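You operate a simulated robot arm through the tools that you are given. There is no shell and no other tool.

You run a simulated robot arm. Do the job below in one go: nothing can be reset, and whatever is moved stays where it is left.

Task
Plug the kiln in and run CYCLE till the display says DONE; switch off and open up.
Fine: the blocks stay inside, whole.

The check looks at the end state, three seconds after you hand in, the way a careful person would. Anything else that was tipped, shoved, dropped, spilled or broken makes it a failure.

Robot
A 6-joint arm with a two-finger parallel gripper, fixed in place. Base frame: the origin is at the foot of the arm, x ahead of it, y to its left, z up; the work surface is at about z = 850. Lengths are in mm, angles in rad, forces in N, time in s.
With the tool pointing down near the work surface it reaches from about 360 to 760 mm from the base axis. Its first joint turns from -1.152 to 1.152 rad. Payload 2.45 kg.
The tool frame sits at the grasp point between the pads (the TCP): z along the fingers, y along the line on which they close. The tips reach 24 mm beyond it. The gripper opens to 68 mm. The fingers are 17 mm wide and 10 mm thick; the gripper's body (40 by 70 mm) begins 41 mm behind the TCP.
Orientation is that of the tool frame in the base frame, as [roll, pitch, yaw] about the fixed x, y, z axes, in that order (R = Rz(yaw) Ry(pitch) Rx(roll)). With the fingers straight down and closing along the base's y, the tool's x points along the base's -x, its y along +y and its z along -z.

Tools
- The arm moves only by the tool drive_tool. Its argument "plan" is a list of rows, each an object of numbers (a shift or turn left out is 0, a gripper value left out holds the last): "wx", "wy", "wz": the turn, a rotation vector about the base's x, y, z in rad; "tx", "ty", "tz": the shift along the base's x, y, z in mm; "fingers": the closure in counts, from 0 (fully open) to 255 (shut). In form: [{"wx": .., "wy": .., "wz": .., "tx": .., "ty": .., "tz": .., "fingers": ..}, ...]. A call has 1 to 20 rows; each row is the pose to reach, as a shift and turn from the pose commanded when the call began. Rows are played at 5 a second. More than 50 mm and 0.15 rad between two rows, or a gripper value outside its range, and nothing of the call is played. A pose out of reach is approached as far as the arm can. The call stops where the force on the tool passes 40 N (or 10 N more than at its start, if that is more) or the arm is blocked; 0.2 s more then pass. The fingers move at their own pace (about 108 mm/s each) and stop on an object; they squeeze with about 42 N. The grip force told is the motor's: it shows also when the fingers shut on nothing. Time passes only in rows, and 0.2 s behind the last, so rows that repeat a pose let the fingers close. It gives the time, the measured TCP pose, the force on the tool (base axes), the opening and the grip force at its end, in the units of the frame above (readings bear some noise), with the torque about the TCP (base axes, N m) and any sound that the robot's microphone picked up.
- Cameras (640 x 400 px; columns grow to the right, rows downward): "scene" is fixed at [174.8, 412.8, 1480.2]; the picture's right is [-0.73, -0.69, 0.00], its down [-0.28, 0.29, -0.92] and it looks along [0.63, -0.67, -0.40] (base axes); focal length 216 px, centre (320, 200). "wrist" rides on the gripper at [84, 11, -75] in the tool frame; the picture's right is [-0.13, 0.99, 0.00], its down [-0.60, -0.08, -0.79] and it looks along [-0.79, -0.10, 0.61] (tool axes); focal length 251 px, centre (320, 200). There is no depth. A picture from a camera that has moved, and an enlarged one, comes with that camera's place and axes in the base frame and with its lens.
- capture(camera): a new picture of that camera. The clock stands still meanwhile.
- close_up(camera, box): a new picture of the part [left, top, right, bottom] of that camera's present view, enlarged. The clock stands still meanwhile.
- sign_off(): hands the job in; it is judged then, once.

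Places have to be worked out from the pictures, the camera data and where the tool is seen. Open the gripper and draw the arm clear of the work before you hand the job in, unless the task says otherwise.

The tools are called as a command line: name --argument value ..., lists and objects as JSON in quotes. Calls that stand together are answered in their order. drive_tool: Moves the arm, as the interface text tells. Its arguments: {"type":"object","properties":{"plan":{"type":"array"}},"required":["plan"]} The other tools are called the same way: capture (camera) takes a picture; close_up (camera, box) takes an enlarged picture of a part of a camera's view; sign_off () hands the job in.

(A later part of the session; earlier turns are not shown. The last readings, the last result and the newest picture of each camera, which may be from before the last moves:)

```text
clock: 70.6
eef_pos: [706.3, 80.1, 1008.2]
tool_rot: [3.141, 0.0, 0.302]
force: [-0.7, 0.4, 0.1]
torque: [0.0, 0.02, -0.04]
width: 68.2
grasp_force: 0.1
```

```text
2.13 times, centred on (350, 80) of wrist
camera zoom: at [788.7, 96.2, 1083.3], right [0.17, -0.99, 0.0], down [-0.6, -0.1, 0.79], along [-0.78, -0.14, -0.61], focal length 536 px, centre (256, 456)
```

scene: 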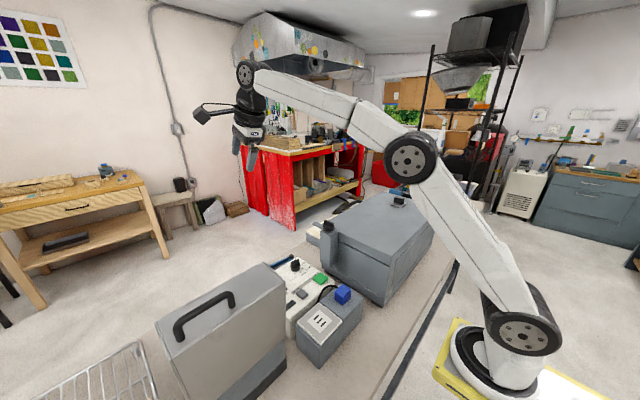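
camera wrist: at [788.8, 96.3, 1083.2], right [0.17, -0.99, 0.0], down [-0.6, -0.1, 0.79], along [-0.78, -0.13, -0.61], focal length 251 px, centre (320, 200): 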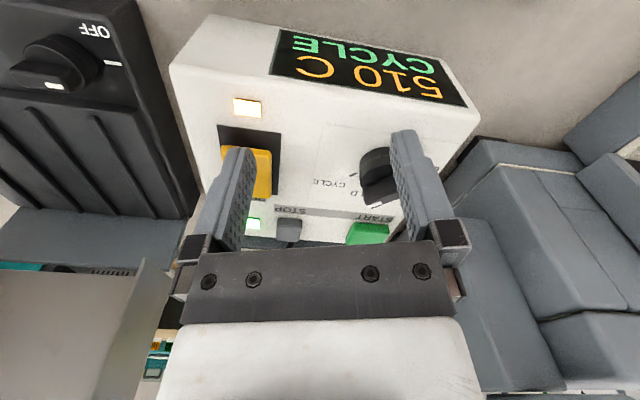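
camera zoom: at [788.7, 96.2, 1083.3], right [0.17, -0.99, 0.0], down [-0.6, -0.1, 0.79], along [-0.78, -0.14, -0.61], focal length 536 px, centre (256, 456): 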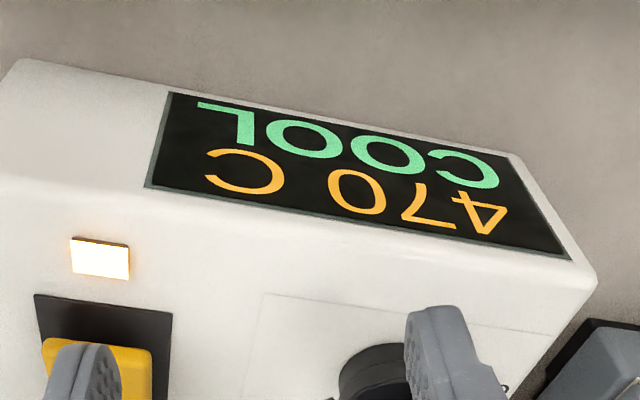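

Now it reads "470 C / COOL": the cycle is in its cooling phase. I keep waiting.

drive_tool --plan '[{"tz": 0}, {"tz": 0}, {"tz": 0}, {"tz": 0}, {"tz": 0}, {"tz": 0}, {"tz": 0}, {"tz": 0}, {"tz": 0}, {"tz": 0}, {"tz": 0}, {"tz": 0}, {"tz": 0}, {"tz": 0}, {"tz": 0}, {"tz": 0}, {"tz": 0}, {"tz": 0}, {"tz": 0}, {"tz": 0}]'

close_up --camera "wrist" --box '[200, 0, 500, 160]'

```text
clock: 74.8
eef_pos: [705.0, 80.4, 1010.0]
tool_rot: [-3.141, -0.002, 0.301]
force: [0.2, 0.0, 0.0]
torque: [0.0, -0.01, 0.0]
width: 67.7
grasp_force: 0.0
```

```text
2.13 times, centred on (350, 80) of wrist
camera zoom: at [788.7, 96.2, 1083.3], right [0.17, -0.99, 0.0], down [-0.6, -0.1, 0.79], along [-0.78, -0.14, -0.61], focal length 536 px, centre (256, 456)
```

zoom: 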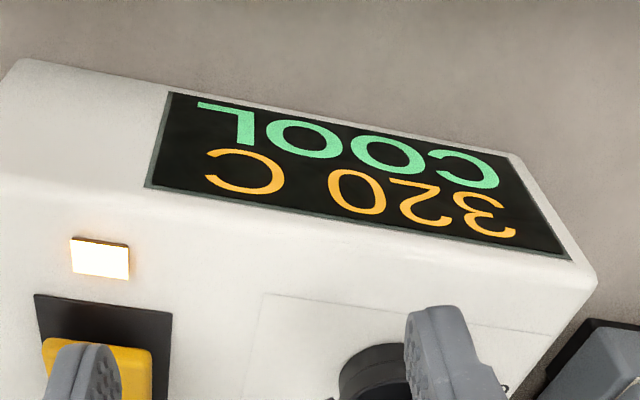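

It's cooling (320 C), about 36 °C per second. I keep waiting.

drive_tool --plan '[{"tz": 0}, {"tz": 0}, {"tz": 0}, {"tz": 0}, {"tz": 0}, {"tz": 0}, {"tz": 0}, {"tz": 0}, {"tz": 0}, {"tz": 0}, {"tz": 0}, {"tz": 0}, {"tz": 0}, {"tz": 0}, {"tz": 0}, {"tz": 0}, {"tz": 0}, {"tz": 0}, {"tz": 0}, {"tz": 0}]'

drive_tool --plan '[{"tz": 0}, {"tz": 0}, {"tz": 0}, {"tz": 0}, {"tz": 0}, {"tz": 0}, {"tz": 0}, {"tz": 0}, {"tz": 0}, {"tz": 0}, {"tz": 0}, {"tz": 0}, {"tz": 0}, {"tz": 0}, {"tz": 0}, {"tz": 0}, {"tz": 0}, {"tz": 0}, {"tz": 0}, {"tz": 0}]'

close_up --camera "wrist" --box '[200, 0, 500, 160]'

```text
clock: 79.0
eef_pos: [704.9, 79.9, 1009.2]
tool_rot: [3.14, 0.0, 0.302]
force: [-1.0, 0.7, 0.4]
torque: [-0.01, -0.02, -0.02]
width: 68.0
grasp_force: 0.1
```

```text
clock: 83.2
eef_pos: [705.2, 80.1, 1009.8]
tool_rot: [-3.141, 0.0, 0.304]
force: [0.2, 0.0, 0.8]
torque: [-0.02, -0.07, -0.01]
width: 67.7
grasp_force: 0.1
```

```text
2.13 times, centred on (350, 80) of wrist
camera zoom: at [788.7, 96.2, 1083.3], right [0.17, -0.99, 0.0], down [-0.6, -0.1, 0.79], along [-0.78, -0.14, -0.61], focal length 536 px, centre (256, 456)
```

zoom: 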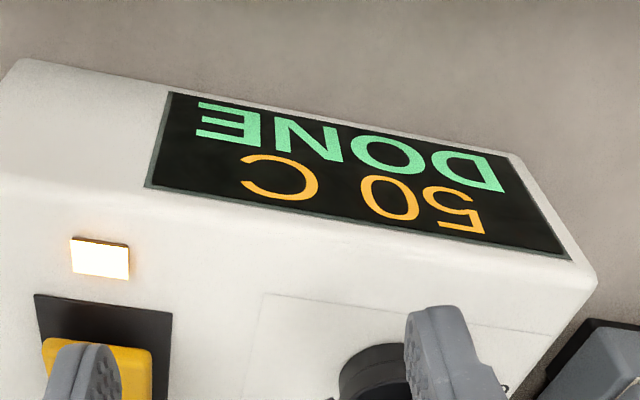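

The display says DONE (50 C). Now I switch off: I close the fingers and move above the raised +x end of the rocker at (665,126.5).

drive_tool --plan '[{"tz": 15, "fingers": 255}, {"tx": -13, "ty": 15, "tz": 20, "fingers": 255}, {"tx": -26, "ty": 30, "tz": 20, "fingers": 255}, {"tx": -40, "ty": 46, "tz": 10, "fingers": 255}, {"tx": -40, "ty": 46, "tz": -10, "fingers": 255}, {"tx": -40, "ty": 46, "tz": -22, "fingers": 255}]'

capture --camera "wrist"

```text
clock: 84.6
eef_pos: [667.6, 112.2, 987.1]
tool_rot: [-3.127, -0.001, 0.316]
force: [0.1, -0.4, -0.2]
torque: [0.03, 0.01, -0.01]
width: 0.0
grasp_force: 24.3
out of reach, approached as far as the arm can: row 3, 4, 5, 6
```

```text
taken
camera wrist: at [751.1, 127.9, 1060.7], right [0.19, -0.98, -0.01], down [-0.6, -0.12, 0.79], along [-0.78, -0.14, -0.61], focal length 251 px, centre (320, 200)
```

wrist: 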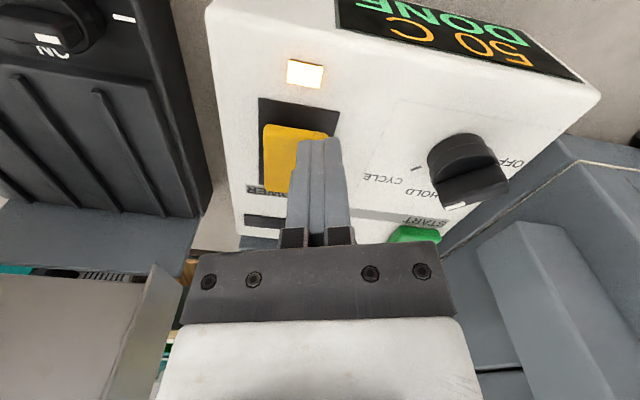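

The wrist limit kept it at y=112. I rise a little and add yaw so the position becomes reachable.

drive_tool --plan '[{"tz": 15, "wz": 0.1}, {"tz": 25, "wz": 0.22}, {"tz": 25, "wz": 0.36}, {"tz": 25, "wz": 0.5, "ty": 5}, {"tz": 25, "wz": 0.64, "ty": 10, "tx": -2}, {"tz": 25, "wz": 0.78, "ty": 14, "tx": -2}, {"tz": 25, "wz": 0.92, "ty": 14, "tx": -2}, {"tz": 25, "wz": 1.06, "ty": 14, "tx": -2}, {"tz": 25, "wz": 1.2, "ty": 14, "tx": -2}, {"tz": 12, "wz": 1.255, "ty": 14, "tx": -2}]'

capture --camera "wrist"

```text
clock: 86.8
eef_pos: [666.7, 127.6, 999.9]
tool_rot: [-3.141, 0.001, 1.558]
force: [0.1, 0.2, 0.5]
torque: [0.0, 0.0, 0.02]
width: 0.0
grasp_force: 23.8
```

```text
taken
camera wrist: at [678.2, 211.6, 1073.1], right [0.99, -0.14, 0.0], down [-0.09, -0.6, 0.79], along [-0.11, -0.79, -0.61], focal length 251 px, centre (320, 200)
```

wrist: 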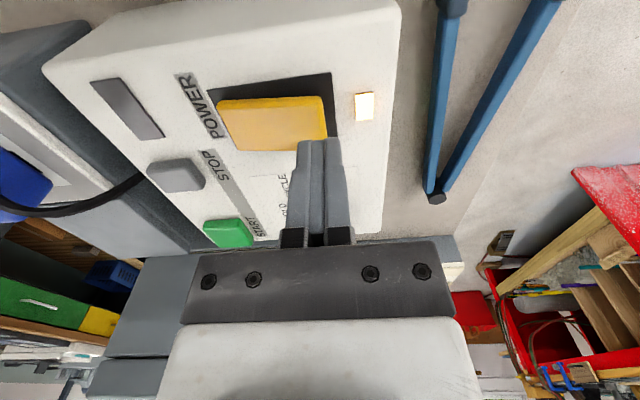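

The contact point would be at the very edge (yellow spans x≈609–670), so I shift −7 mm in x and press down gently.

drive_tool --plan '[{"tx": -7, "tz": 0}, {"tx": -7, "tz": -10}, {"tx": -7, "tz": -18}, {"tx": -7, "tz": -21}, {"tx": -7, "tz": -24}, {"tx": -7, "tz": -27}, {"tx": -7, "tz": -30}, {"tx": -7, "tz": -33}]'

capture --camera "wrist"

```text
clock: 88.2
eef_pos: [660.8, 126.5, 976.4]
tool_rot: [3.138, -0.002, 1.559]
force: [-4.3, 0.2, 8.1]
torque: [-0.05, 0.16, -0.03]
width: 0.0
grasp_force: 23.2
stopped in row 7: the force on the tool passed its limit at 45 N (the readings are from after the stop); the commanded pose is now the measured one
```

```text
taken
camera wrist: at [671.8, 211.3, 1051.6], right [0.99, -0.14, 0.0], down [-0.09, -0.6, 0.79], along [-0.11, -0.78, -0.61], focal length 251 px, centre (320, 200)
```

wrist: 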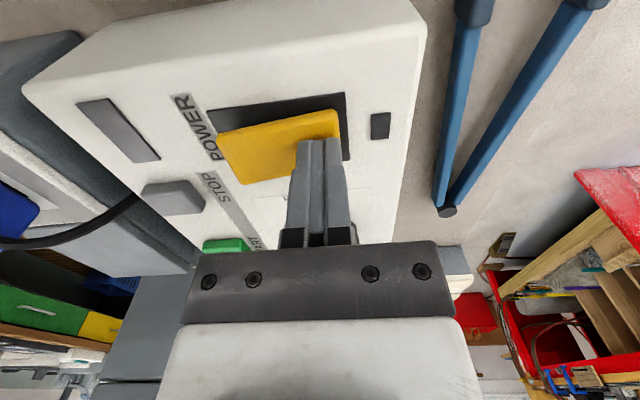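

The lamp is out and the rocker flipped: power is off. Next I rise and go to inspect the latch on the kiln from the +y side.

drive_tool --plan '[{"tz": 30, "fingers": 255}, {"tz": 75, "fingers": 255}, {"tz": 120, "fingers": 0}, {"tz": 150, "tx": -20, "ty": -20, "fingers": 0}, {"tz": 180, "tx": -40, "ty": -45, "fingers": 0}, {"tz": 204, "tx": -60, "ty": -70, "fingers": 0}, {"tz": 204, "tx": -70, "ty": -96, "fingers": 0}]'

capture --camera "wrist"

close_up --camera "wrist" --box '[230, 80, 410, 250]'

```text
clock: 89.8
eef_pos: [589.7, 29.2, 1180.3]
tool_rot: [3.139, -0.002, 1.557]
force: [-0.2, -0.8, -0.9]
torque: [-0.02, -0.01, -0.03]
width: 67.9
grasp_force: 0.1
```

```text
taken
camera wrist: at [601.4, 114.1, 1255.7], right [0.99, -0.14, 0.0], down [-0.09, -0.6, 0.79], along [-0.11, -0.78, -0.61], focal length 251 px, centre (320, 200)
```

wrist: 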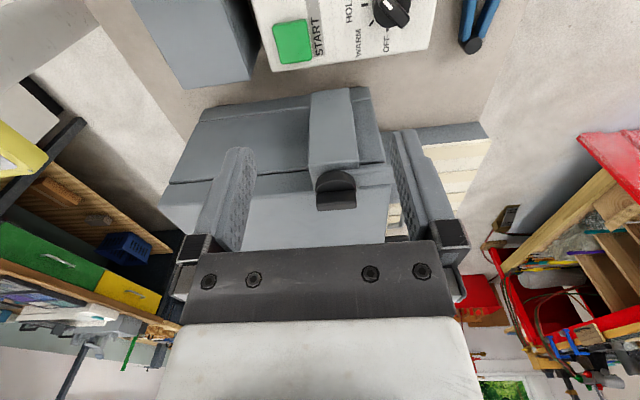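

```text
2.35 times, centred on (320, 165) of wrist
camera zoom: at [601.4, 114.1, 1255.7], right [0.99, -0.14, 0.0], down [-0.09, -0.6, 0.79], along [-0.11, -0.78, -0.61], focal length 592 px, centre (320, 282)
```

zoom: 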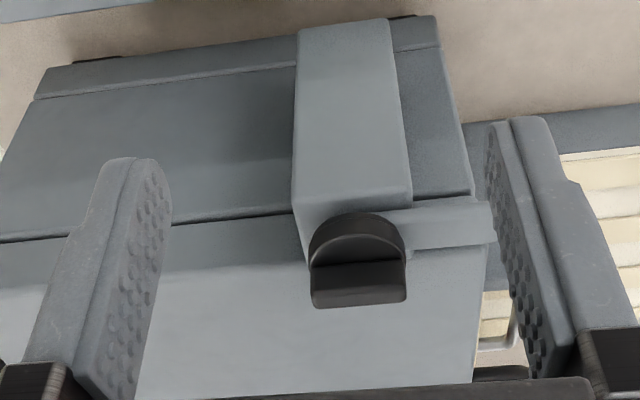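

I see the latch arm pointing +x alongside the lid's edge. I'd like to see the kiln's front fully, so I move out to +x and turn to look back at it.

drive_tool --plan '[{"tx": 15, "ty": 5, "tz": -10, "wz": -0.1}, {"tx": 30, "ty": 8, "tz": -25, "wz": -0.2}, {"tx": 45, "ty": 8, "tz": -45, "wz": -0.3}, {"tx": 60, "ty": 5, "tz": -65, "wz": -0.4}, {"tx": 75, "ty": 0, "tz": -85, "wz": -0.5}, {"tx": 90, "ty": -5, "tz": -105, "wz": -0.6}, {"tx": 105, "ty": -20, "tz": -120, "wz": -0.7}, {"tx": 115, "ty": -40, "tz": -135, "wz": -0.8}, {"tx": 122, "ty": -65, "tz": -145, "wz": -0.88}, {"tx": 128, "ty": -90, "tz": -150, "wz": -0.95}]'

capture --camera "wrist"

capture --camera "scene"

```text
clock: 92.0
eef_pos: [718.5, -60.7, 1030.1]
tool_rot: [3.139, -0.001, 0.606]
force: [-0.2, 0.5, -0.4]
torque: [-0.02, -0.01, -0.03]
width: 68.1
grasp_force: 0.0
```

```text
taken
camera wrist: at [793.8, -20.3, 1104.7], right [0.46, -0.89, 0.0], down [-0.54, -0.28, 0.79], along [-0.7, -0.36, -0.61], focal length 251 px, centre (320, 200)
```

wrist: 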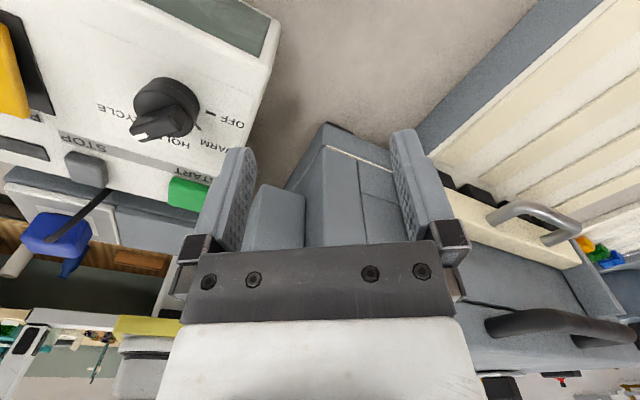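

```text
taken
```

scene: 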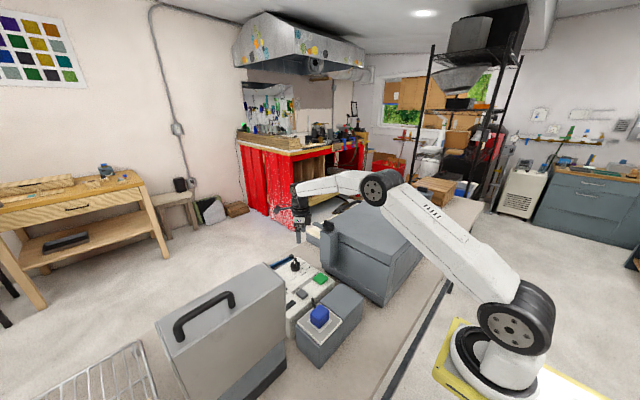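

Now the front is well visible: a cream panel with a silver handle, dark blocks behind, and the black loop handle on the lid. I zoom in.

close_up --camera "wrist" --box '[400, 80, 640, 240]'

close_up --camera "wrist" --box '[420, 220, 640, 400]'

```text
2.50 times, centred on (520, 160) of wrist
camera zoom: at [793.8, -20.3, 1104.7], right [0.46, -0.89, 0.0], down [-0.54, -0.28, 0.79], along [-0.7, -0.36, -0.61], focal length 629 px, centre (-180, 300)
```

zoom: 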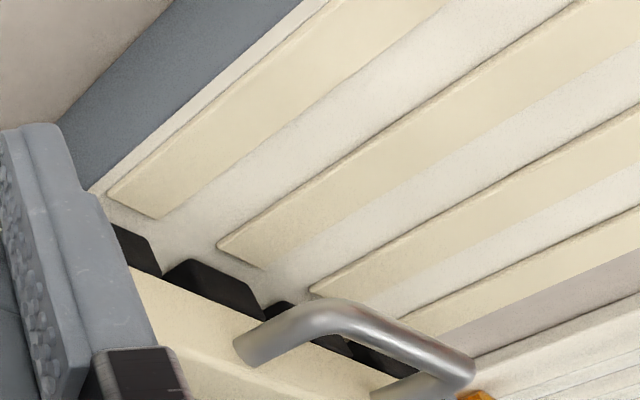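

```text
2.22 times, centred on (530, 310) of wrist
camera zoom: at [793.8, -20.3, 1104.7], right [0.46, -0.89, 0.0], down [-0.54, -0.28, 0.79], along [-0.7, -0.36, -0.61], focal length 559 px, centre (-147, -44)
```

zoom: 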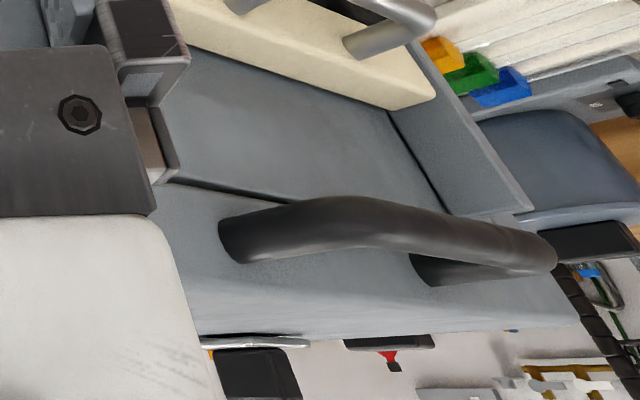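

The front region's purpose is unclear, so I check the latch at level height: I return to the +y side and tilt the tool so the camera looks horizontally at the latch and lid edge.

drive_tool --plan '[{"tx": -6, "ty": 25, "tz": 5, "wz": 0.07}, {"tx": -13, "ty": 50, "tz": 15, "wz": 0.15}, {"tx": -23, "ty": 70, "tz": 30, "wz": 0.25}, {"tx": -38, "ty": 85, "tz": 45, "wz": 0.35}, {"tx": -53, "ty": 90, "tz": 65, "wz": 0.45}, {"tx": -68, "ty": 95, "tz": 85, "wz": 0.55}, {"tx": -83, "ty": 98, "tz": 100, "wz": 0.65}, {"tx": -98, "ty": 98, "tz": 110, "wz": 0.75}, {"tx": -113, "ty": 98, "tz": 115, "wz": 0.85}, {"tx": -118, "ty": 98, "tz": 120, "wz": 0.962}]'

drive_tool --plan '[{"wx": -0.1, "ty": 5}, {"wx": -0.2, "ty": 10}, {"wx": -0.3, "ty": 15}, {"wx": -0.4, "ty": 20}, {"wx": -0.5, "ty": 25}, {"wx": -0.6, "ty": 30}]'

capture --camera "wrist"

close_up --camera "wrist" --box '[220, 60, 430, 240]'

```text
clock: 94.2
eef_pos: [600.6, 39.5, 1149.4]
tool_rot: [3.14, -0.002, 1.571]
force: [1.3, -0.3, -0.3]
torque: [0.0, -0.01, 0.01]
width: 68.1
grasp_force: 0.0
```

```text
clock: 95.6
eef_pos: [600.5, 68.3, 1150.3]
tool_rot: [3.14, 0.6, 1.57]
force: [-0.6, -1.0, -0.2]
torque: [-0.04, 0.0, -0.01]
width: 68.0
grasp_force: 0.1
```

```text
taken
camera wrist: at [611.1, 181.5, 1163.9], right [0.99, -0.11, 0.08], down [-0.08, -0.05, 1.0], along [-0.1, -0.99, -0.06], focal length 251 px, centre (320, 200)
```

wrist: 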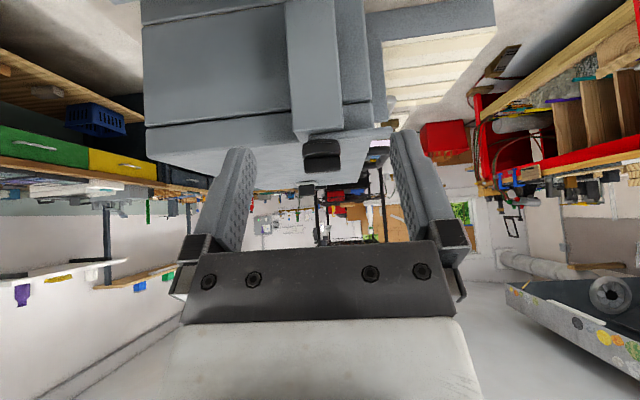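

```text
2.22 times, centred on (325, 150) of wrist
camera zoom: at [611.1, 181.5, 1163.9], right [0.99, -0.11, 0.08], down [-0.08, -0.05, 1.0], along [-0.1, -0.99, -0.06], focal length 559 px, centre (309, 311)
```

zoom: 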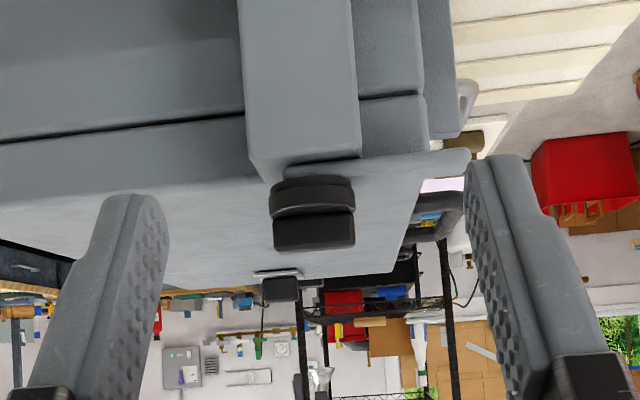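

The knob spans z≈1097–1121 and the lid top is ≈1090; the arm extends +x past the lid's front edge. I want a lower look at the front below the lid, so I untilt and go low at the +x side.

drive_tool --plan '[{"wx": 0.1}, {"wx": 0.2}, {"wx": 0.3}, {"wx": 0.4}, {"wx": 0.5}, {"wx": 0.6}]'

drive_tool --plan '[{"tx": 20, "ty": -10, "tz": -15, "wz": -0.09}, {"tx": 40, "ty": -15, "tz": -30, "wz": -0.18}, {"tx": 60, "ty": -20, "tz": -50, "wz": -0.27}, {"tx": 80, "ty": -25, "tz": -70, "wz": -0.36}, {"tx": 100, "ty": -30, "tz": -90, "wz": -0.45}, {"tx": 115, "ty": -45, "tz": -110, "wz": -0.54}, {"tx": 125, "ty": -65, "tz": -130, "wz": -0.63}, {"tx": 130, "ty": -90, "tz": -150, "wz": -0.72}, {"tx": 135, "ty": -115, "tz": -170, "wz": -0.81}, {"tx": 138, "ty": -135, "tz": -188, "wz": -0.87}]'

capture --camera "wrist"

close_up --camera "wrist" --box '[420, 80, 640, 300]'

```text
clock: 97.0
eef_pos: [599.4, 69.0, 1150.7]
tool_rot: [3.139, -0.003, 1.569]
force: [-0.4, 0.4, -0.7]
torque: [0.02, 0.0, -0.03]
width: 67.9
grasp_force: 0.1
```

```text
clock: 99.2
eef_pos: [738.1, -68.2, 961.6]
tool_rot: [3.138, -0.001, 0.697]
force: [-0.3, -0.8, 0.5]
torque: [-0.01, 0.0, -0.03]
width: 68.1
grasp_force: 0.0
```

```text
taken
camera wrist: at [809.3, -20.7, 1035.8], right [0.54, -0.84, 0.0], down [-0.52, -0.33, 0.79], along [-0.67, -0.43, -0.61], focal length 251 px, centre (320, 200)
```

wrist: 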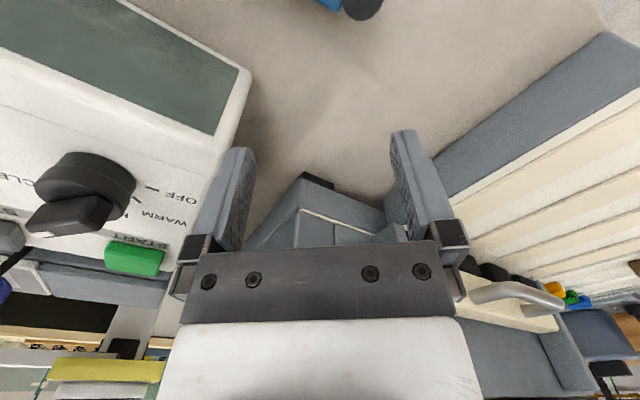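

```text
1.82 times, centred on (530, 190) of wrist
camera zoom: at [809.3, -20.7, 1035.8], right [0.54, -0.84, 0.0], down [-0.52, -0.33, 0.79], along [-0.67, -0.43, -0.61], focal length 457 px, centre (-62, 218)
```

zoom: 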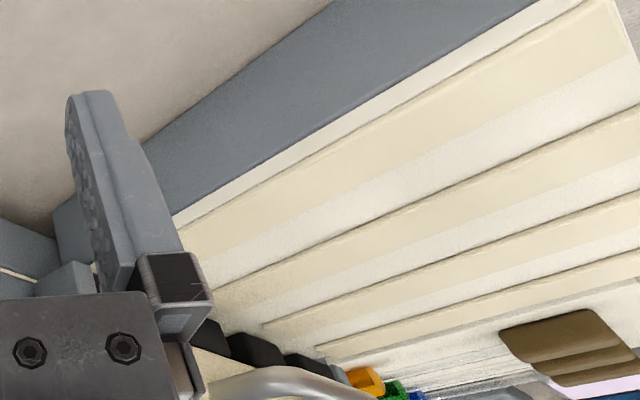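

I zoom further into the dark shapes beneath the cream board.

close_up --camera "wrist" --box '[455, 235, 605, 345]'

close_up --camera "wrist" --box '[465, 290, 640, 400]'

```text
3.64 times, centred on (530, 290) of wrist
camera zoom: at [809.3, -20.7, 1035.8], right [0.54, -0.84, 0.0], down [-0.52, -0.33, 0.79], along [-0.67, -0.43, -0.61], focal length 914 px, centre (-444, -127)
```

zoom: 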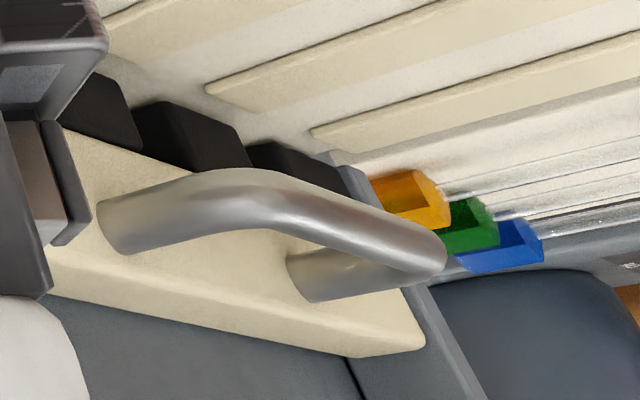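

```text
3.64 times, centred on (552, 345) of wrist
camera zoom: at [809.3, -20.7, 1035.8], right [0.54, -0.84, 0.0], down [-0.52, -0.33, 0.79], along [-0.67, -0.43, -0.61], focal length 914 px, centre (-526, -327)
```

zoom: 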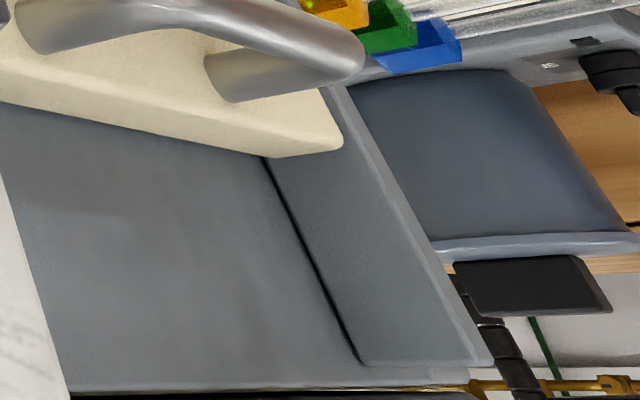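

The cream board looks like a front door sliding between side rails, with dark blocks peeking below. I lower the camera for a flatter look under it.

drive_tool --plan '[{"tz": -20}, {"tz": -40}, {"tz": -60}]'

close_up --camera "wrist" --box '[455, 200, 640, 400]'

capture --camera "wrist"

```text
clock: 100.0
eef_pos: [739.8, -67.9, 904.6]
tool_rot: [3.136, -0.004, 0.701]
force: [0.2, -0.7, 0.4]
torque: [0.01, -0.03, 0.0]
width: 67.8
grasp_force: 0.2
```

```text
2.00 times, centred on (548, 300) of wrist
camera zoom: at [810.2, -20.8, 979.5], right [0.54, -0.84, 0.01], down [-0.52, -0.33, 0.79], along [-0.66, -0.43, -0.61], focal length 503 px, centre (-135, 0)
```

zoom: 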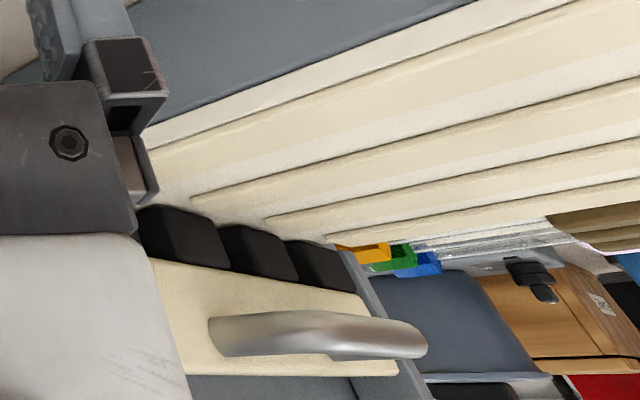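

```text
taken
camera wrist: at [810.2, -20.8, 979.5], right [0.54, -0.84, 0.01], down [-0.52, -0.33, 0.79], along [-0.66, -0.43, -0.61], focal length 251 px, centre (320, 200)
```

wrist: 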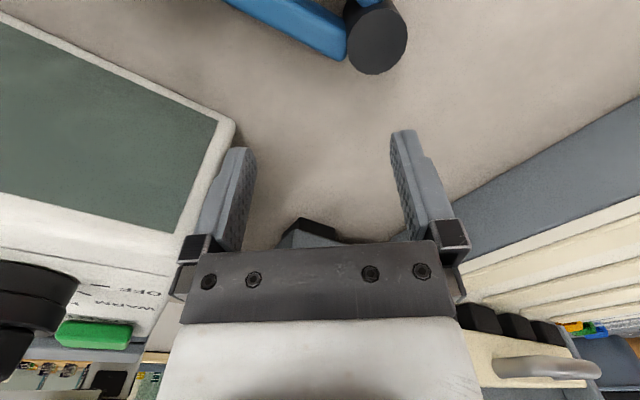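

The blocks sit behind/under that front board, inside the kiln; the hinged lid with the black loop bar (≈x 695, y −255…−390, z 1062) is what opens. I rise and move towards that bar with the gripper set to close along x.

drive_tool --plan '[{"tz": 40}, {"tz": 85, "tx": -5}, {"tz": 130, "tx": -10}, {"tz": 170, "tx": -20, "wz": 0.1}, {"tz": 205, "tx": -30, "wz": 0.22}, {"tz": 225, "tx": -40, "wz": 0.35, "ty": -10}, {"tz": 235, "tx": -45, "wz": 0.48, "ty": -25}, {"tz": 240, "tx": -50, "wz": 0.61, "ty": -45}, {"tz": 240, "tx": -50, "wz": 0.74, "ty": -65}, {"tz": 240, "tx": -50, "wz": 0.87, "ty": -85}]'

capture --camera "wrist"

capture --camera "scene"

```text
clock: 102.2
eef_pos: [687.6, -152.7, 1143.1]
tool_rot: [3.137, -0.001, 1.571]
force: [0.2, -0.1, -0.3]
torque: [0.02, 0.0, -0.01]
width: 67.9
grasp_force: 0.0
```

```text
taken
camera wrist: at [697.9, -67.2, 1216.7], right [0.99, -0.13, 0.0], down [-0.08, -0.61, 0.79], along [-0.1, -0.79, -0.61], focal length 251 px, centre (320, 200)
```

wrist: 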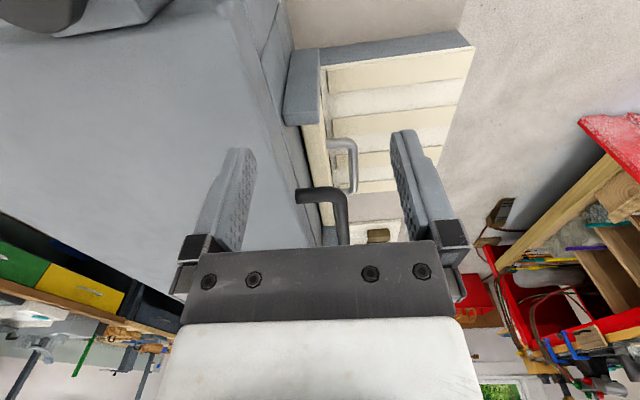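

```text
taken
```

scene: 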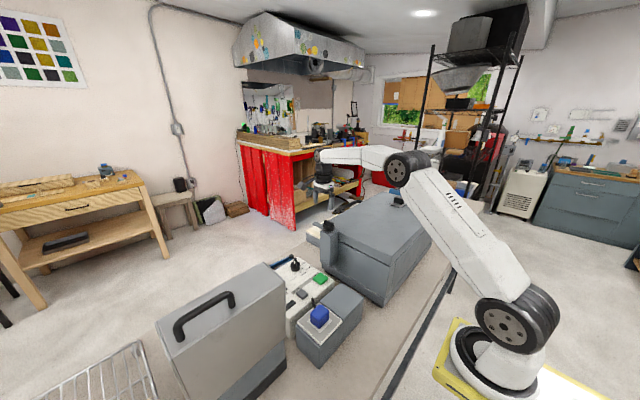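

A very good view of both handles. I zoom in to locate the black bar exactly.

close_up --camera "wrist" --box '[230, 20, 430, 245]'

```text
1.78 times, centred on (330, 132) of wrist
camera zoom: at [697.9, -67.2, 1216.7], right [0.99, -0.13, 0.0], down [-0.08, -0.61, 0.79], along [-0.1, -0.79, -0.61], focal length 447 px, centre (302, 320)
```

zoom: 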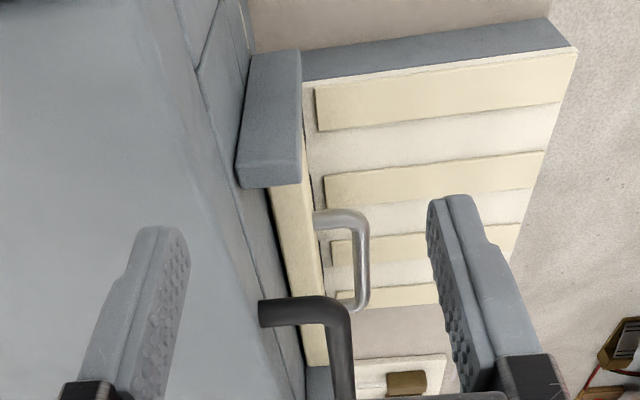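

To judge the latch from nearly straight above, I move to (640,−80,1200) keeping this yaw.

drive_tool --plan '[{"tz": 20, "ty": 20}, {"tz": 40, "ty": 45, "tx": -20}, {"tz": 57, "ty": 70, "tx": -48}]'

capture --camera "wrist"

close_up --camera "wrist" --box '[180, 0, 380, 150]'

```text
clock: 103.0
eef_pos: [640.9, -82.3, 1199.4]
tool_rot: [3.138, -0.001, 1.569]
force: [-0.1, 0.2, 0.8]
torque: [0.01, 0.01, -0.02]
width: 67.9
grasp_force: 0.1
```

```text
taken
camera wrist: at [651.0, 2.4, 1273.4], right [0.99, -0.13, 0.0], down [-0.08, -0.6, 0.79], along [-0.1, -0.79, -0.61], focal length 251 px, centre (320, 200)
```

wrist: 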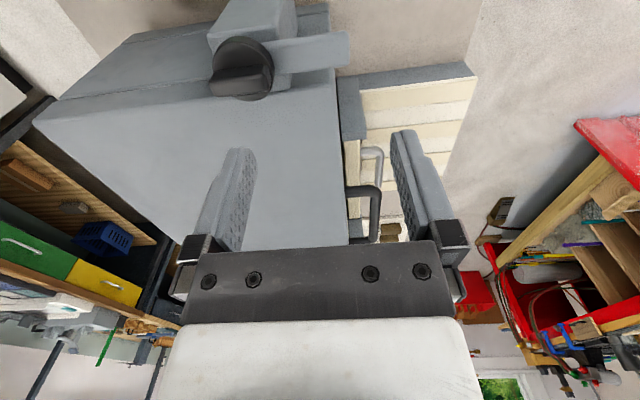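

```text
2.67 times, centred on (280, 75) of wrist
camera zoom: at [651.0, 2.4, 1273.4], right [0.99, -0.13, 0.0], down [-0.08, -0.6, 0.79], along [-0.1, -0.79, -0.61], focal length 670 px, centre (427, 533)
```

zoom: 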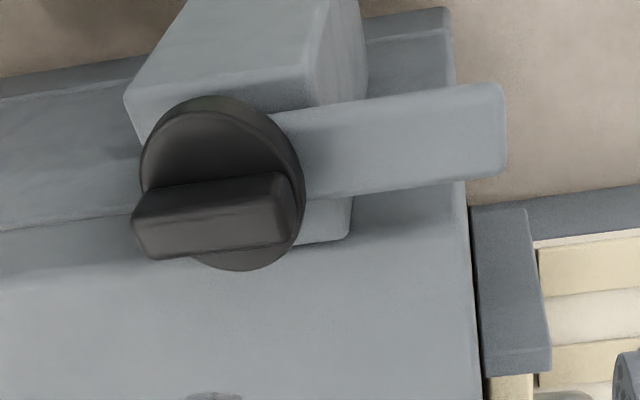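

The latch arm (y −59…−80) lies beside the lid (edge y≈−92), so it does not hold the lid. The lid's bar is at x≈692, z≈1064, straight from y≈−263 to −375. I move above it at y≈−278.

drive_tool --plan '[{"tx": 10, "ty": -40, "tz": -5}, {"tx": 20, "ty": -80, "tz": -15}, {"tx": 30, "ty": -120, "tz": -25}, {"tx": 40, "ty": -160, "tz": -35}, {"tx": 48, "ty": -195, "tz": -45}]'

capture --camera "wrist"

```text
clock: 104.2
eef_pos: [685.9, -276.1, 1156.3]
tool_rot: [3.138, -0.001, 1.569]
force: [0.1, -0.6, 1.3]
torque: [0.0, 0.02, -0.01]
width: 68.2
grasp_force: 0.0
```

```text
taken
camera wrist: at [697.2, -191.6, 1230.3], right [0.99, -0.13, 0.0], down [-0.08, -0.6, 0.79], along [-0.1, -0.79, -0.61], focal length 251 px, centre (320, 200)
```

wrist: 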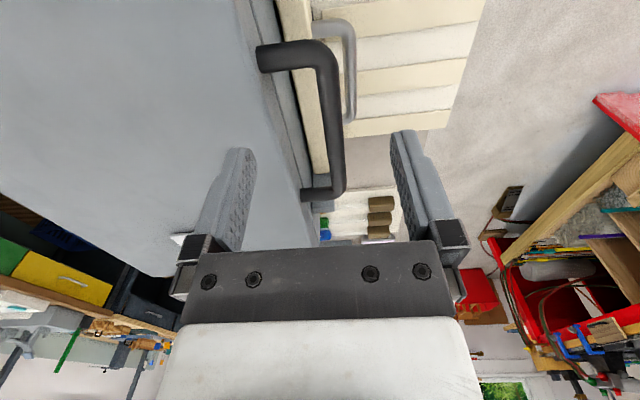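

The bar's axis is at x≈691, z≈1062, y −259…−392. I part-close to ~46 mm (so the inner finger clears the lid face at x≈650), centre over the bar at y=−280, and lower to z≈1100.

drive_tool --plan '[{"tx": 3, "ty": -2, "tz": -10, "fingers": 82}, {"tx": 5, "ty": -4, "tz": -25, "fingers": 82}, {"tx": 5, "ty": -4, "tz": -40, "fingers": 82}, {"tx": 5, "ty": -4, "tz": -54, "fingers": 82}]'

capture --camera "wrist"

```text
clock: 105.2
eef_pos: [696.0, -281.7, 1100.9]
tool_rot: [3.14, -0.002, 1.568]
force: [-0.4, 0.0, 0.3]
torque: [-0.01, -0.04, 0.04]
width: 46.2
grasp_force: 0.1
out of reach, approached as far as the arm can: row 4
```

```text
taken
camera wrist: at [707.1, -197.4, 1175.6], right [0.99, -0.13, 0.0], down [-0.08, -0.61, 0.79], along [-0.1, -0.79, -0.61], focal length 251 px, centre (320, 200)
```

wrist: 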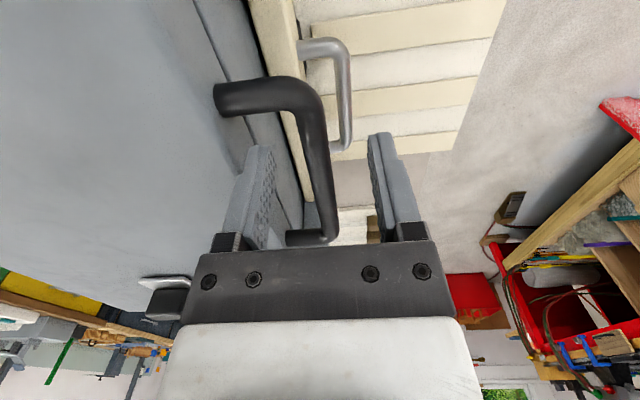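

The bar is at x≈690.7 while the TCP is at 696; I shift −4.5 in x and lower to z≈1072.

drive_tool --plan '[{"tx": -4.5, "ty": 2, "tz": 0}, {"tx": -4.5, "ty": 2, "tz": -10}, {"tx": -4.5, "ty": 2, "tz": -20}, {"tx": -4.5, "ty": 2, "tz": -28}]'

capture --camera "wrist"

```text
clock: 106.2
eef_pos: [700.2, -285.1, 1073.9]
tool_rot: [3.141, -0.001, 1.57]
force: [0.0, -0.2, 1.0]
torque: [0.0, 0.04, 0.0]
width: 46.0
grasp_force: 0.0
out of reach, approached as far as the arm can: row 1, 2, 3, 4
```

```text
taken
camera wrist: at [711.0, -199.4, 1148.3], right [0.99, -0.13, 0.0], down [-0.08, -0.61, 0.79], along [-0.1, -0.79, -0.61], focal length 251 px, centre (320, 200)
```

wrist: 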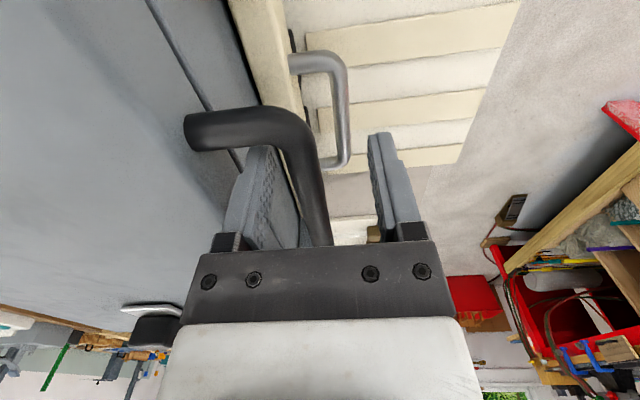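

The arm drifted outward instead (reach boundary). I look at the arm's posture in the scene before moving anything.

capture --camera "scene"

close_up --camera "wrist" --box '[180, 80, 440, 250]'

```text
taken
```

scene: 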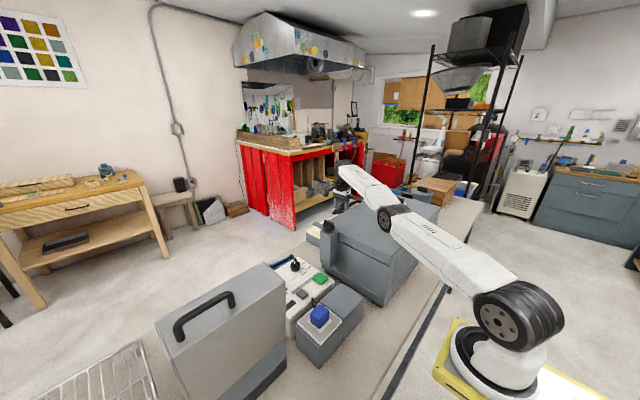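

```text
2.35 times, centred on (310, 165) of wrist
camera zoom: at [711.0, -199.4, 1148.3], right [0.99, -0.13, 0.0], down [-0.08, -0.61, 0.79], along [-0.1, -0.79, -0.61], focal length 592 px, centre (344, 282)
```

zoom: 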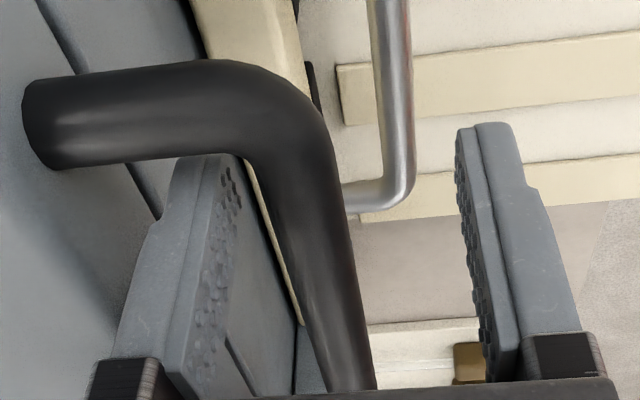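

The elbow is almost straight (singular). I raise straight up out of the loop first, in small steps, slightly inward.

drive_tool --plan '[{"tz": 10}, {"tz": 20}, {"tz": 30}, {"tz": 40}, {"tz": 50}, {"tz": 60}, {"tz": 70}, {"tz": 80}, {"tz": 90}]'

capture --camera "wrist"

```text
clock: 108.2
eef_pos: [685.0, -277.7, 1159.8]
tool_rot: [3.137, 0.0, 1.568]
force: [-1.5, -0.1, 0.7]
torque: [-0.01, 0.0, -0.01]
width: 46.0
grasp_force: 0.1
out of reach, approached as far as the arm can: row 4, 5, 6, 7, 8, 9
```

```text
taken
camera wrist: at [696.3, -192.6, 1234.5], right [0.99, -0.13, 0.0], down [-0.08, -0.6, 0.79], along [-0.1, -0.79, -0.61], focal length 251 px, centre (320, 200)
```

wrist: 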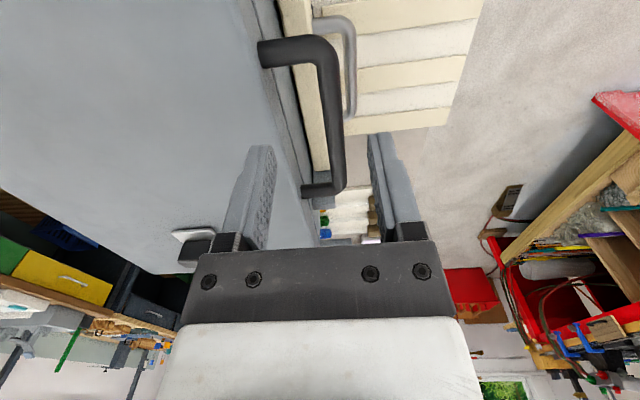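

It rose cleanly to (685,−278,1160). Now I try moving inward a little to bend the elbow.

drive_tool --plan '[{"tx": -5, "ty": 2}, {"tx": -10, "ty": 4}, {"tx": -15, "ty": 6}, {"tx": -20, "ty": 8}]'

```text
clock: 109.2
eef_pos: [681.4, -276.7, 1165.1]
tool_rot: [3.14, 0.0, 1.569]
force: [0.4, -0.5, 0.0]
torque: [-0.03, -0.03, -0.02]
width: 46.1
grasp_force: 0.0
out of reach, approached as far as the arm can: row 1, 2, 3, 4
```

Stuck at the straight-elbow boundary. I go up further along the boundary, then swing over to the free area near y≈+50 to get the elbow bent again safely.

drive_tool --plan '[{"tz": 12, "tx": -2}, {"tz": 24, "tx": -5}, {"tz": 36, "tx": -8}, {"tz": 48, "tx": -11}, {"tz": 60, "tx": -14}, {"tz": 72, "tx": -18}, {"tz": 84, "tx": -22}]'

capture --camera "scene"

```text
clock: 110.8
eef_pos: [653.6, -274.3, 1245.7]
tool_rot: [3.139, -0.001, 1.569]
force: [0.5, -0.4, 0.5]
torque: [0.02, 0.03, -0.02]
width: 46.0
grasp_force: 0.1
out of reach, approached as far as the arm can: row 4, 5, 6, 7
```

```text
taken
```

scene: 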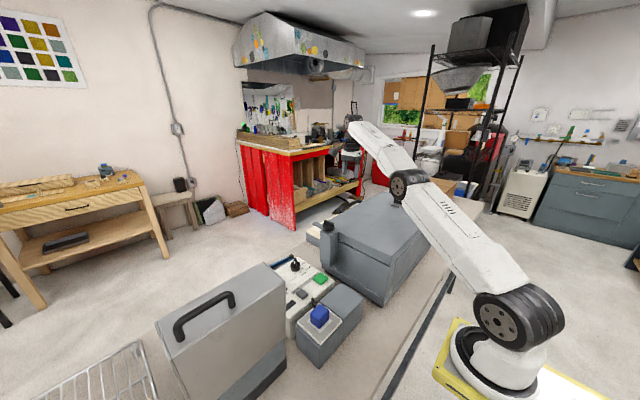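

I swing along the boundary towards y≈+20, over the clear area in front of the panel.

drive_tool --plan '[{"tx": 10, "ty": 34}, {"tx": 20, "ty": 69}, {"tx": 28, "ty": 104}, {"tx": 35, "ty": 139}, {"tx": 40, "ty": 176}, {"tx": 44, "ty": 214}, {"tx": 46, "ty": 254}, {"tx": 46, "ty": 294}]'

```text
clock: 112.6
eef_pos: [699.0, 20.7, 1246.7]
tool_rot: [3.138, -0.002, 1.57]
force: [-0.3, 0.3, -0.9]
torque: [-0.02, 0.01, -0.02]
width: 46.3
grasp_force: 0.0
```

It tracked exactly this time, so the elbow is bent again. I move inward further to confirm.

drive_tool --plan '[{"tx": -15, "tz": -10}, {"tx": -30, "tz": -20}, {"tx": -45, "tz": -30}, {"tx": -55, "tz": -40}]'

```text
clock: 113.6
eef_pos: [644.3, 20.6, 1205.3]
tool_rot: [3.14, -0.001, 1.569]
force: [-0.3, 0.4, 0.7]
torque: [-0.01, 0.03, 0.0]
width: 46.1
grasp_force: 0.1
```

Good. Now I add an outward tilt (wy −0.2) to keep the elbow bent near the lid's bar, and travel to a staging point above it.

drive_tool --plan '[{"tx": 0, "ty": -30, "wy": -0.04, "fingers": 105}, {"tx": 0, "ty": -65, "wy": -0.08, "fingers": 105}, {"tx": 0, "ty": -100, "wy": -0.12, "fingers": 105}, {"tx": 0, "ty": -140, "wy": -0.16, "fingers": 105}, {"tx": 0, "ty": -180, "wy": -0.2, "fingers": 105}, {"tx": 3, "ty": -220, "tz": -10, "wy": -0.2, "fingers": 105}, {"tx": 8, "ty": -260, "tz": -20, "wy": -0.2, "fingers": 105}, {"tx": 15, "ty": -290, "tz": -30, "wy": -0.2, "fingers": 105}, {"tx": 25, "ty": -306, "tz": -45, "wy": -0.2, "fingers": 105}]'

capture --camera "wrist"

capture --camera "scene"

```text
clock: 115.6
eef_pos: [668.4, -285.6, 1160.7]
tool_rot: [2.939, -0.003, 1.569]
force: [0.2, -0.4, 0.1]
torque: [0.0, 0.0, 0.03]
width: 39.9
grasp_force: 0.1
```

```text
taken
camera wrist: at [664.5, -200.6, 1234.9], right [0.97, -0.13, 0.2], down [-0.24, -0.6, 0.76], along [0.02, -0.79, -0.62], focal length 251 px, centre (320, 200)
```

wrist: 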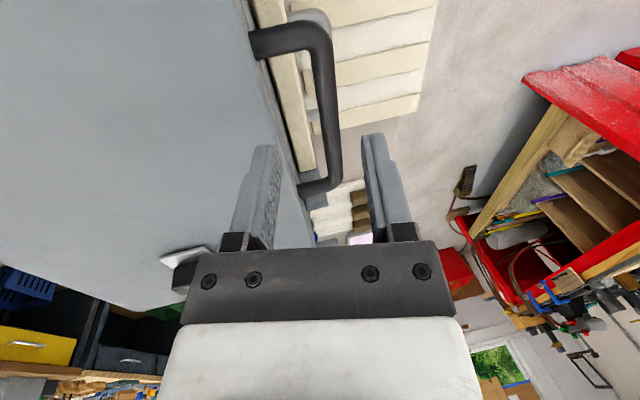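

```text
taken
```

scene: 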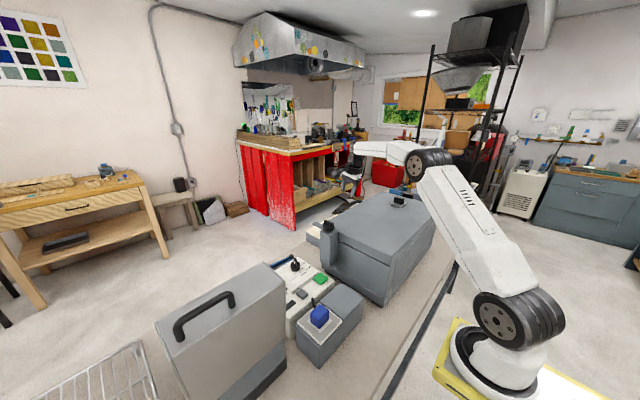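

Elbow bent, tool tilted outward. I move over the bar and descend towards z≈1100, then check the alignment.

drive_tool --plan '[{"tx": 7, "tz": -15}, {"tx": 14, "tz": -30}, {"tx": 21, "tz": -45}, {"tx": 21, "tz": -58}]'

capture --camera "wrist"

```text
clock: 116.6
eef_pos: [691.4, -286.1, 1102.9]
tool_rot: [2.939, -0.001, 1.568]
force: [0.5, -0.6, -0.9]
torque: [0.0, 0.06, -0.05]
width: 40.0
grasp_force: 0.0
```

```text
taken
camera wrist: at [686.3, -200.3, 1177.3], right [0.97, -0.13, 0.2], down [-0.24, -0.6, 0.76], along [0.02, -0.79, -0.62], focal length 251 px, centre (320, 200)
```

wrist: 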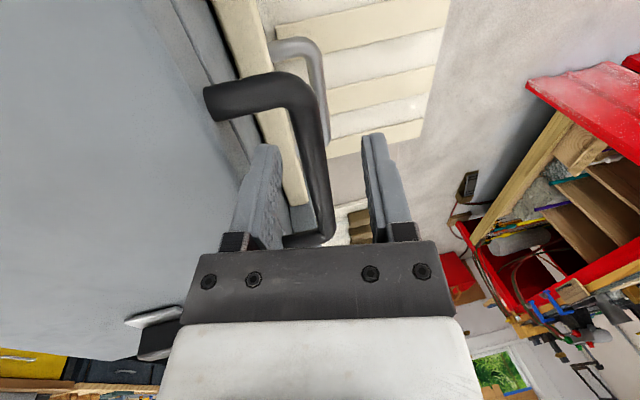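

The bar (x≈691.5) will sit between the fingers. I lower to z≈1070.

drive_tool --plan '[{"tx": 0, "tz": -11}, {"tx": 0, "tz": -22}, {"tx": 0, "tz": -32}]'

capture --camera "wrist"

```text
clock: 117.4
eef_pos: [688.5, -285.6, 1071.4]
tool_rot: [2.938, -0.002, 1.568]
force: [0.4, -0.9, -0.7]
torque: [0.03, 0.02, -0.03]
width: 39.9
grasp_force: 0.1
```

```text
taken
camera wrist: at [686.0, -200.2, 1145.5], right [0.97, -0.13, 0.2], down [-0.24, -0.6, 0.76], along [0.02, -0.79, -0.62], focal length 251 px, centre (320, 200)
```

wrist: 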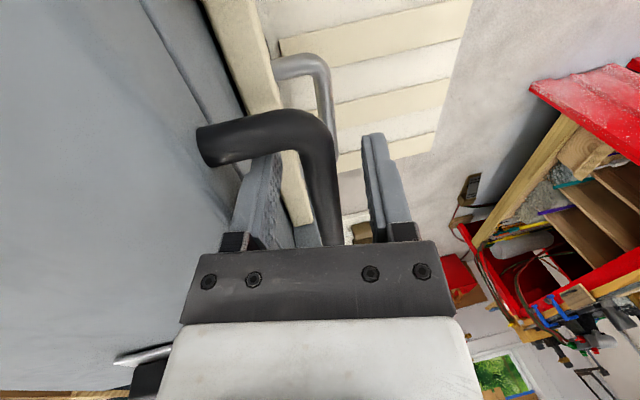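

The bar is between the fingers. I close on it.

drive_tool --plan '[{"fingers": 150}, {"fingers": 190}, {"fingers": 230}, {"fingers": 255}, {"fingers": 255}]'

close_up --camera "wrist" --box '[180, 80, 440, 250]'

```text
clock: 118.6
eef_pos: [688.6, -284.6, 1070.0]
tool_rot: [2.942, -0.005, 1.569]
force: [-17.1, 3.3, -1.3]
torque: [0.23, 0.2, 0.5]
width: 15.7
grasp_force: 34.6
```

```text
2.35 times, centred on (310, 165) of wrist
camera zoom: at [684.9, -200.4, 1145.3], right [0.97, -0.13, 0.2], down [-0.24, -0.61, 0.76], along [0.02, -0.78, -0.62], focal length 592 px, centre (344, 282)
```

zoom: 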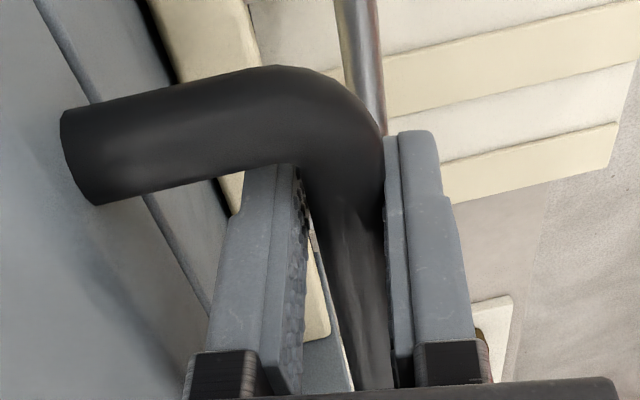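

The bar is gripped (15.7 mm). I lift a few millimetres as a test for whether the lid comes up.

drive_tool --plan '[{"tx": -1, "tz": 3}, {"tx": -1, "tz": 6}, {"tx": -1, "tz": 9}, {"tx": -1, "tz": 12}]'

close_up --camera "wrist" --box '[100, 0, 440, 250]'

close_up --camera "scene" --box '[290, 180, 450, 300]'

```text
clock: 119.6
eef_pos: [689.5, -286.1, 1081.9]
tool_rot: [2.942, -0.001, 1.569]
force: [-24.9, 3.7, -6.3]
torque: [-0.83, 0.1, 0.23]
width: 16.1
grasp_force: 34.6
```

```text
1.60 times, centred on (270, 125) of wrist
camera zoom: at [684.1, -200.3, 1157.1], right [0.97, -0.13, 0.2], down [-0.23, -0.61, 0.76], along [0.02, -0.79, -0.62], focal length 402 px, centre (400, 320)
```

zoom: 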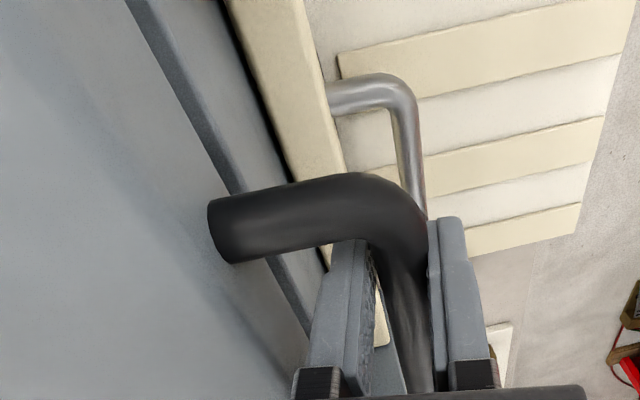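

```text
3.33 times, centred on (370, 240) of scene
camera zoom: at [174.2, 412.9, 1480.3], right [-0.73, -0.69, 0.0], down [-0.27, 0.29, -0.92], along [0.63, -0.67, -0.4], focal length 721 px, centre (153, 67)
```

zoom: 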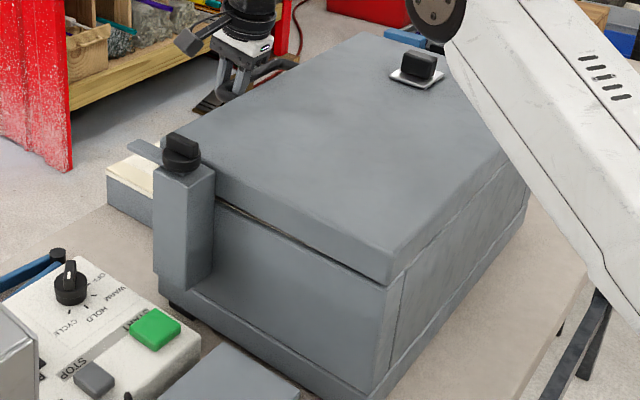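

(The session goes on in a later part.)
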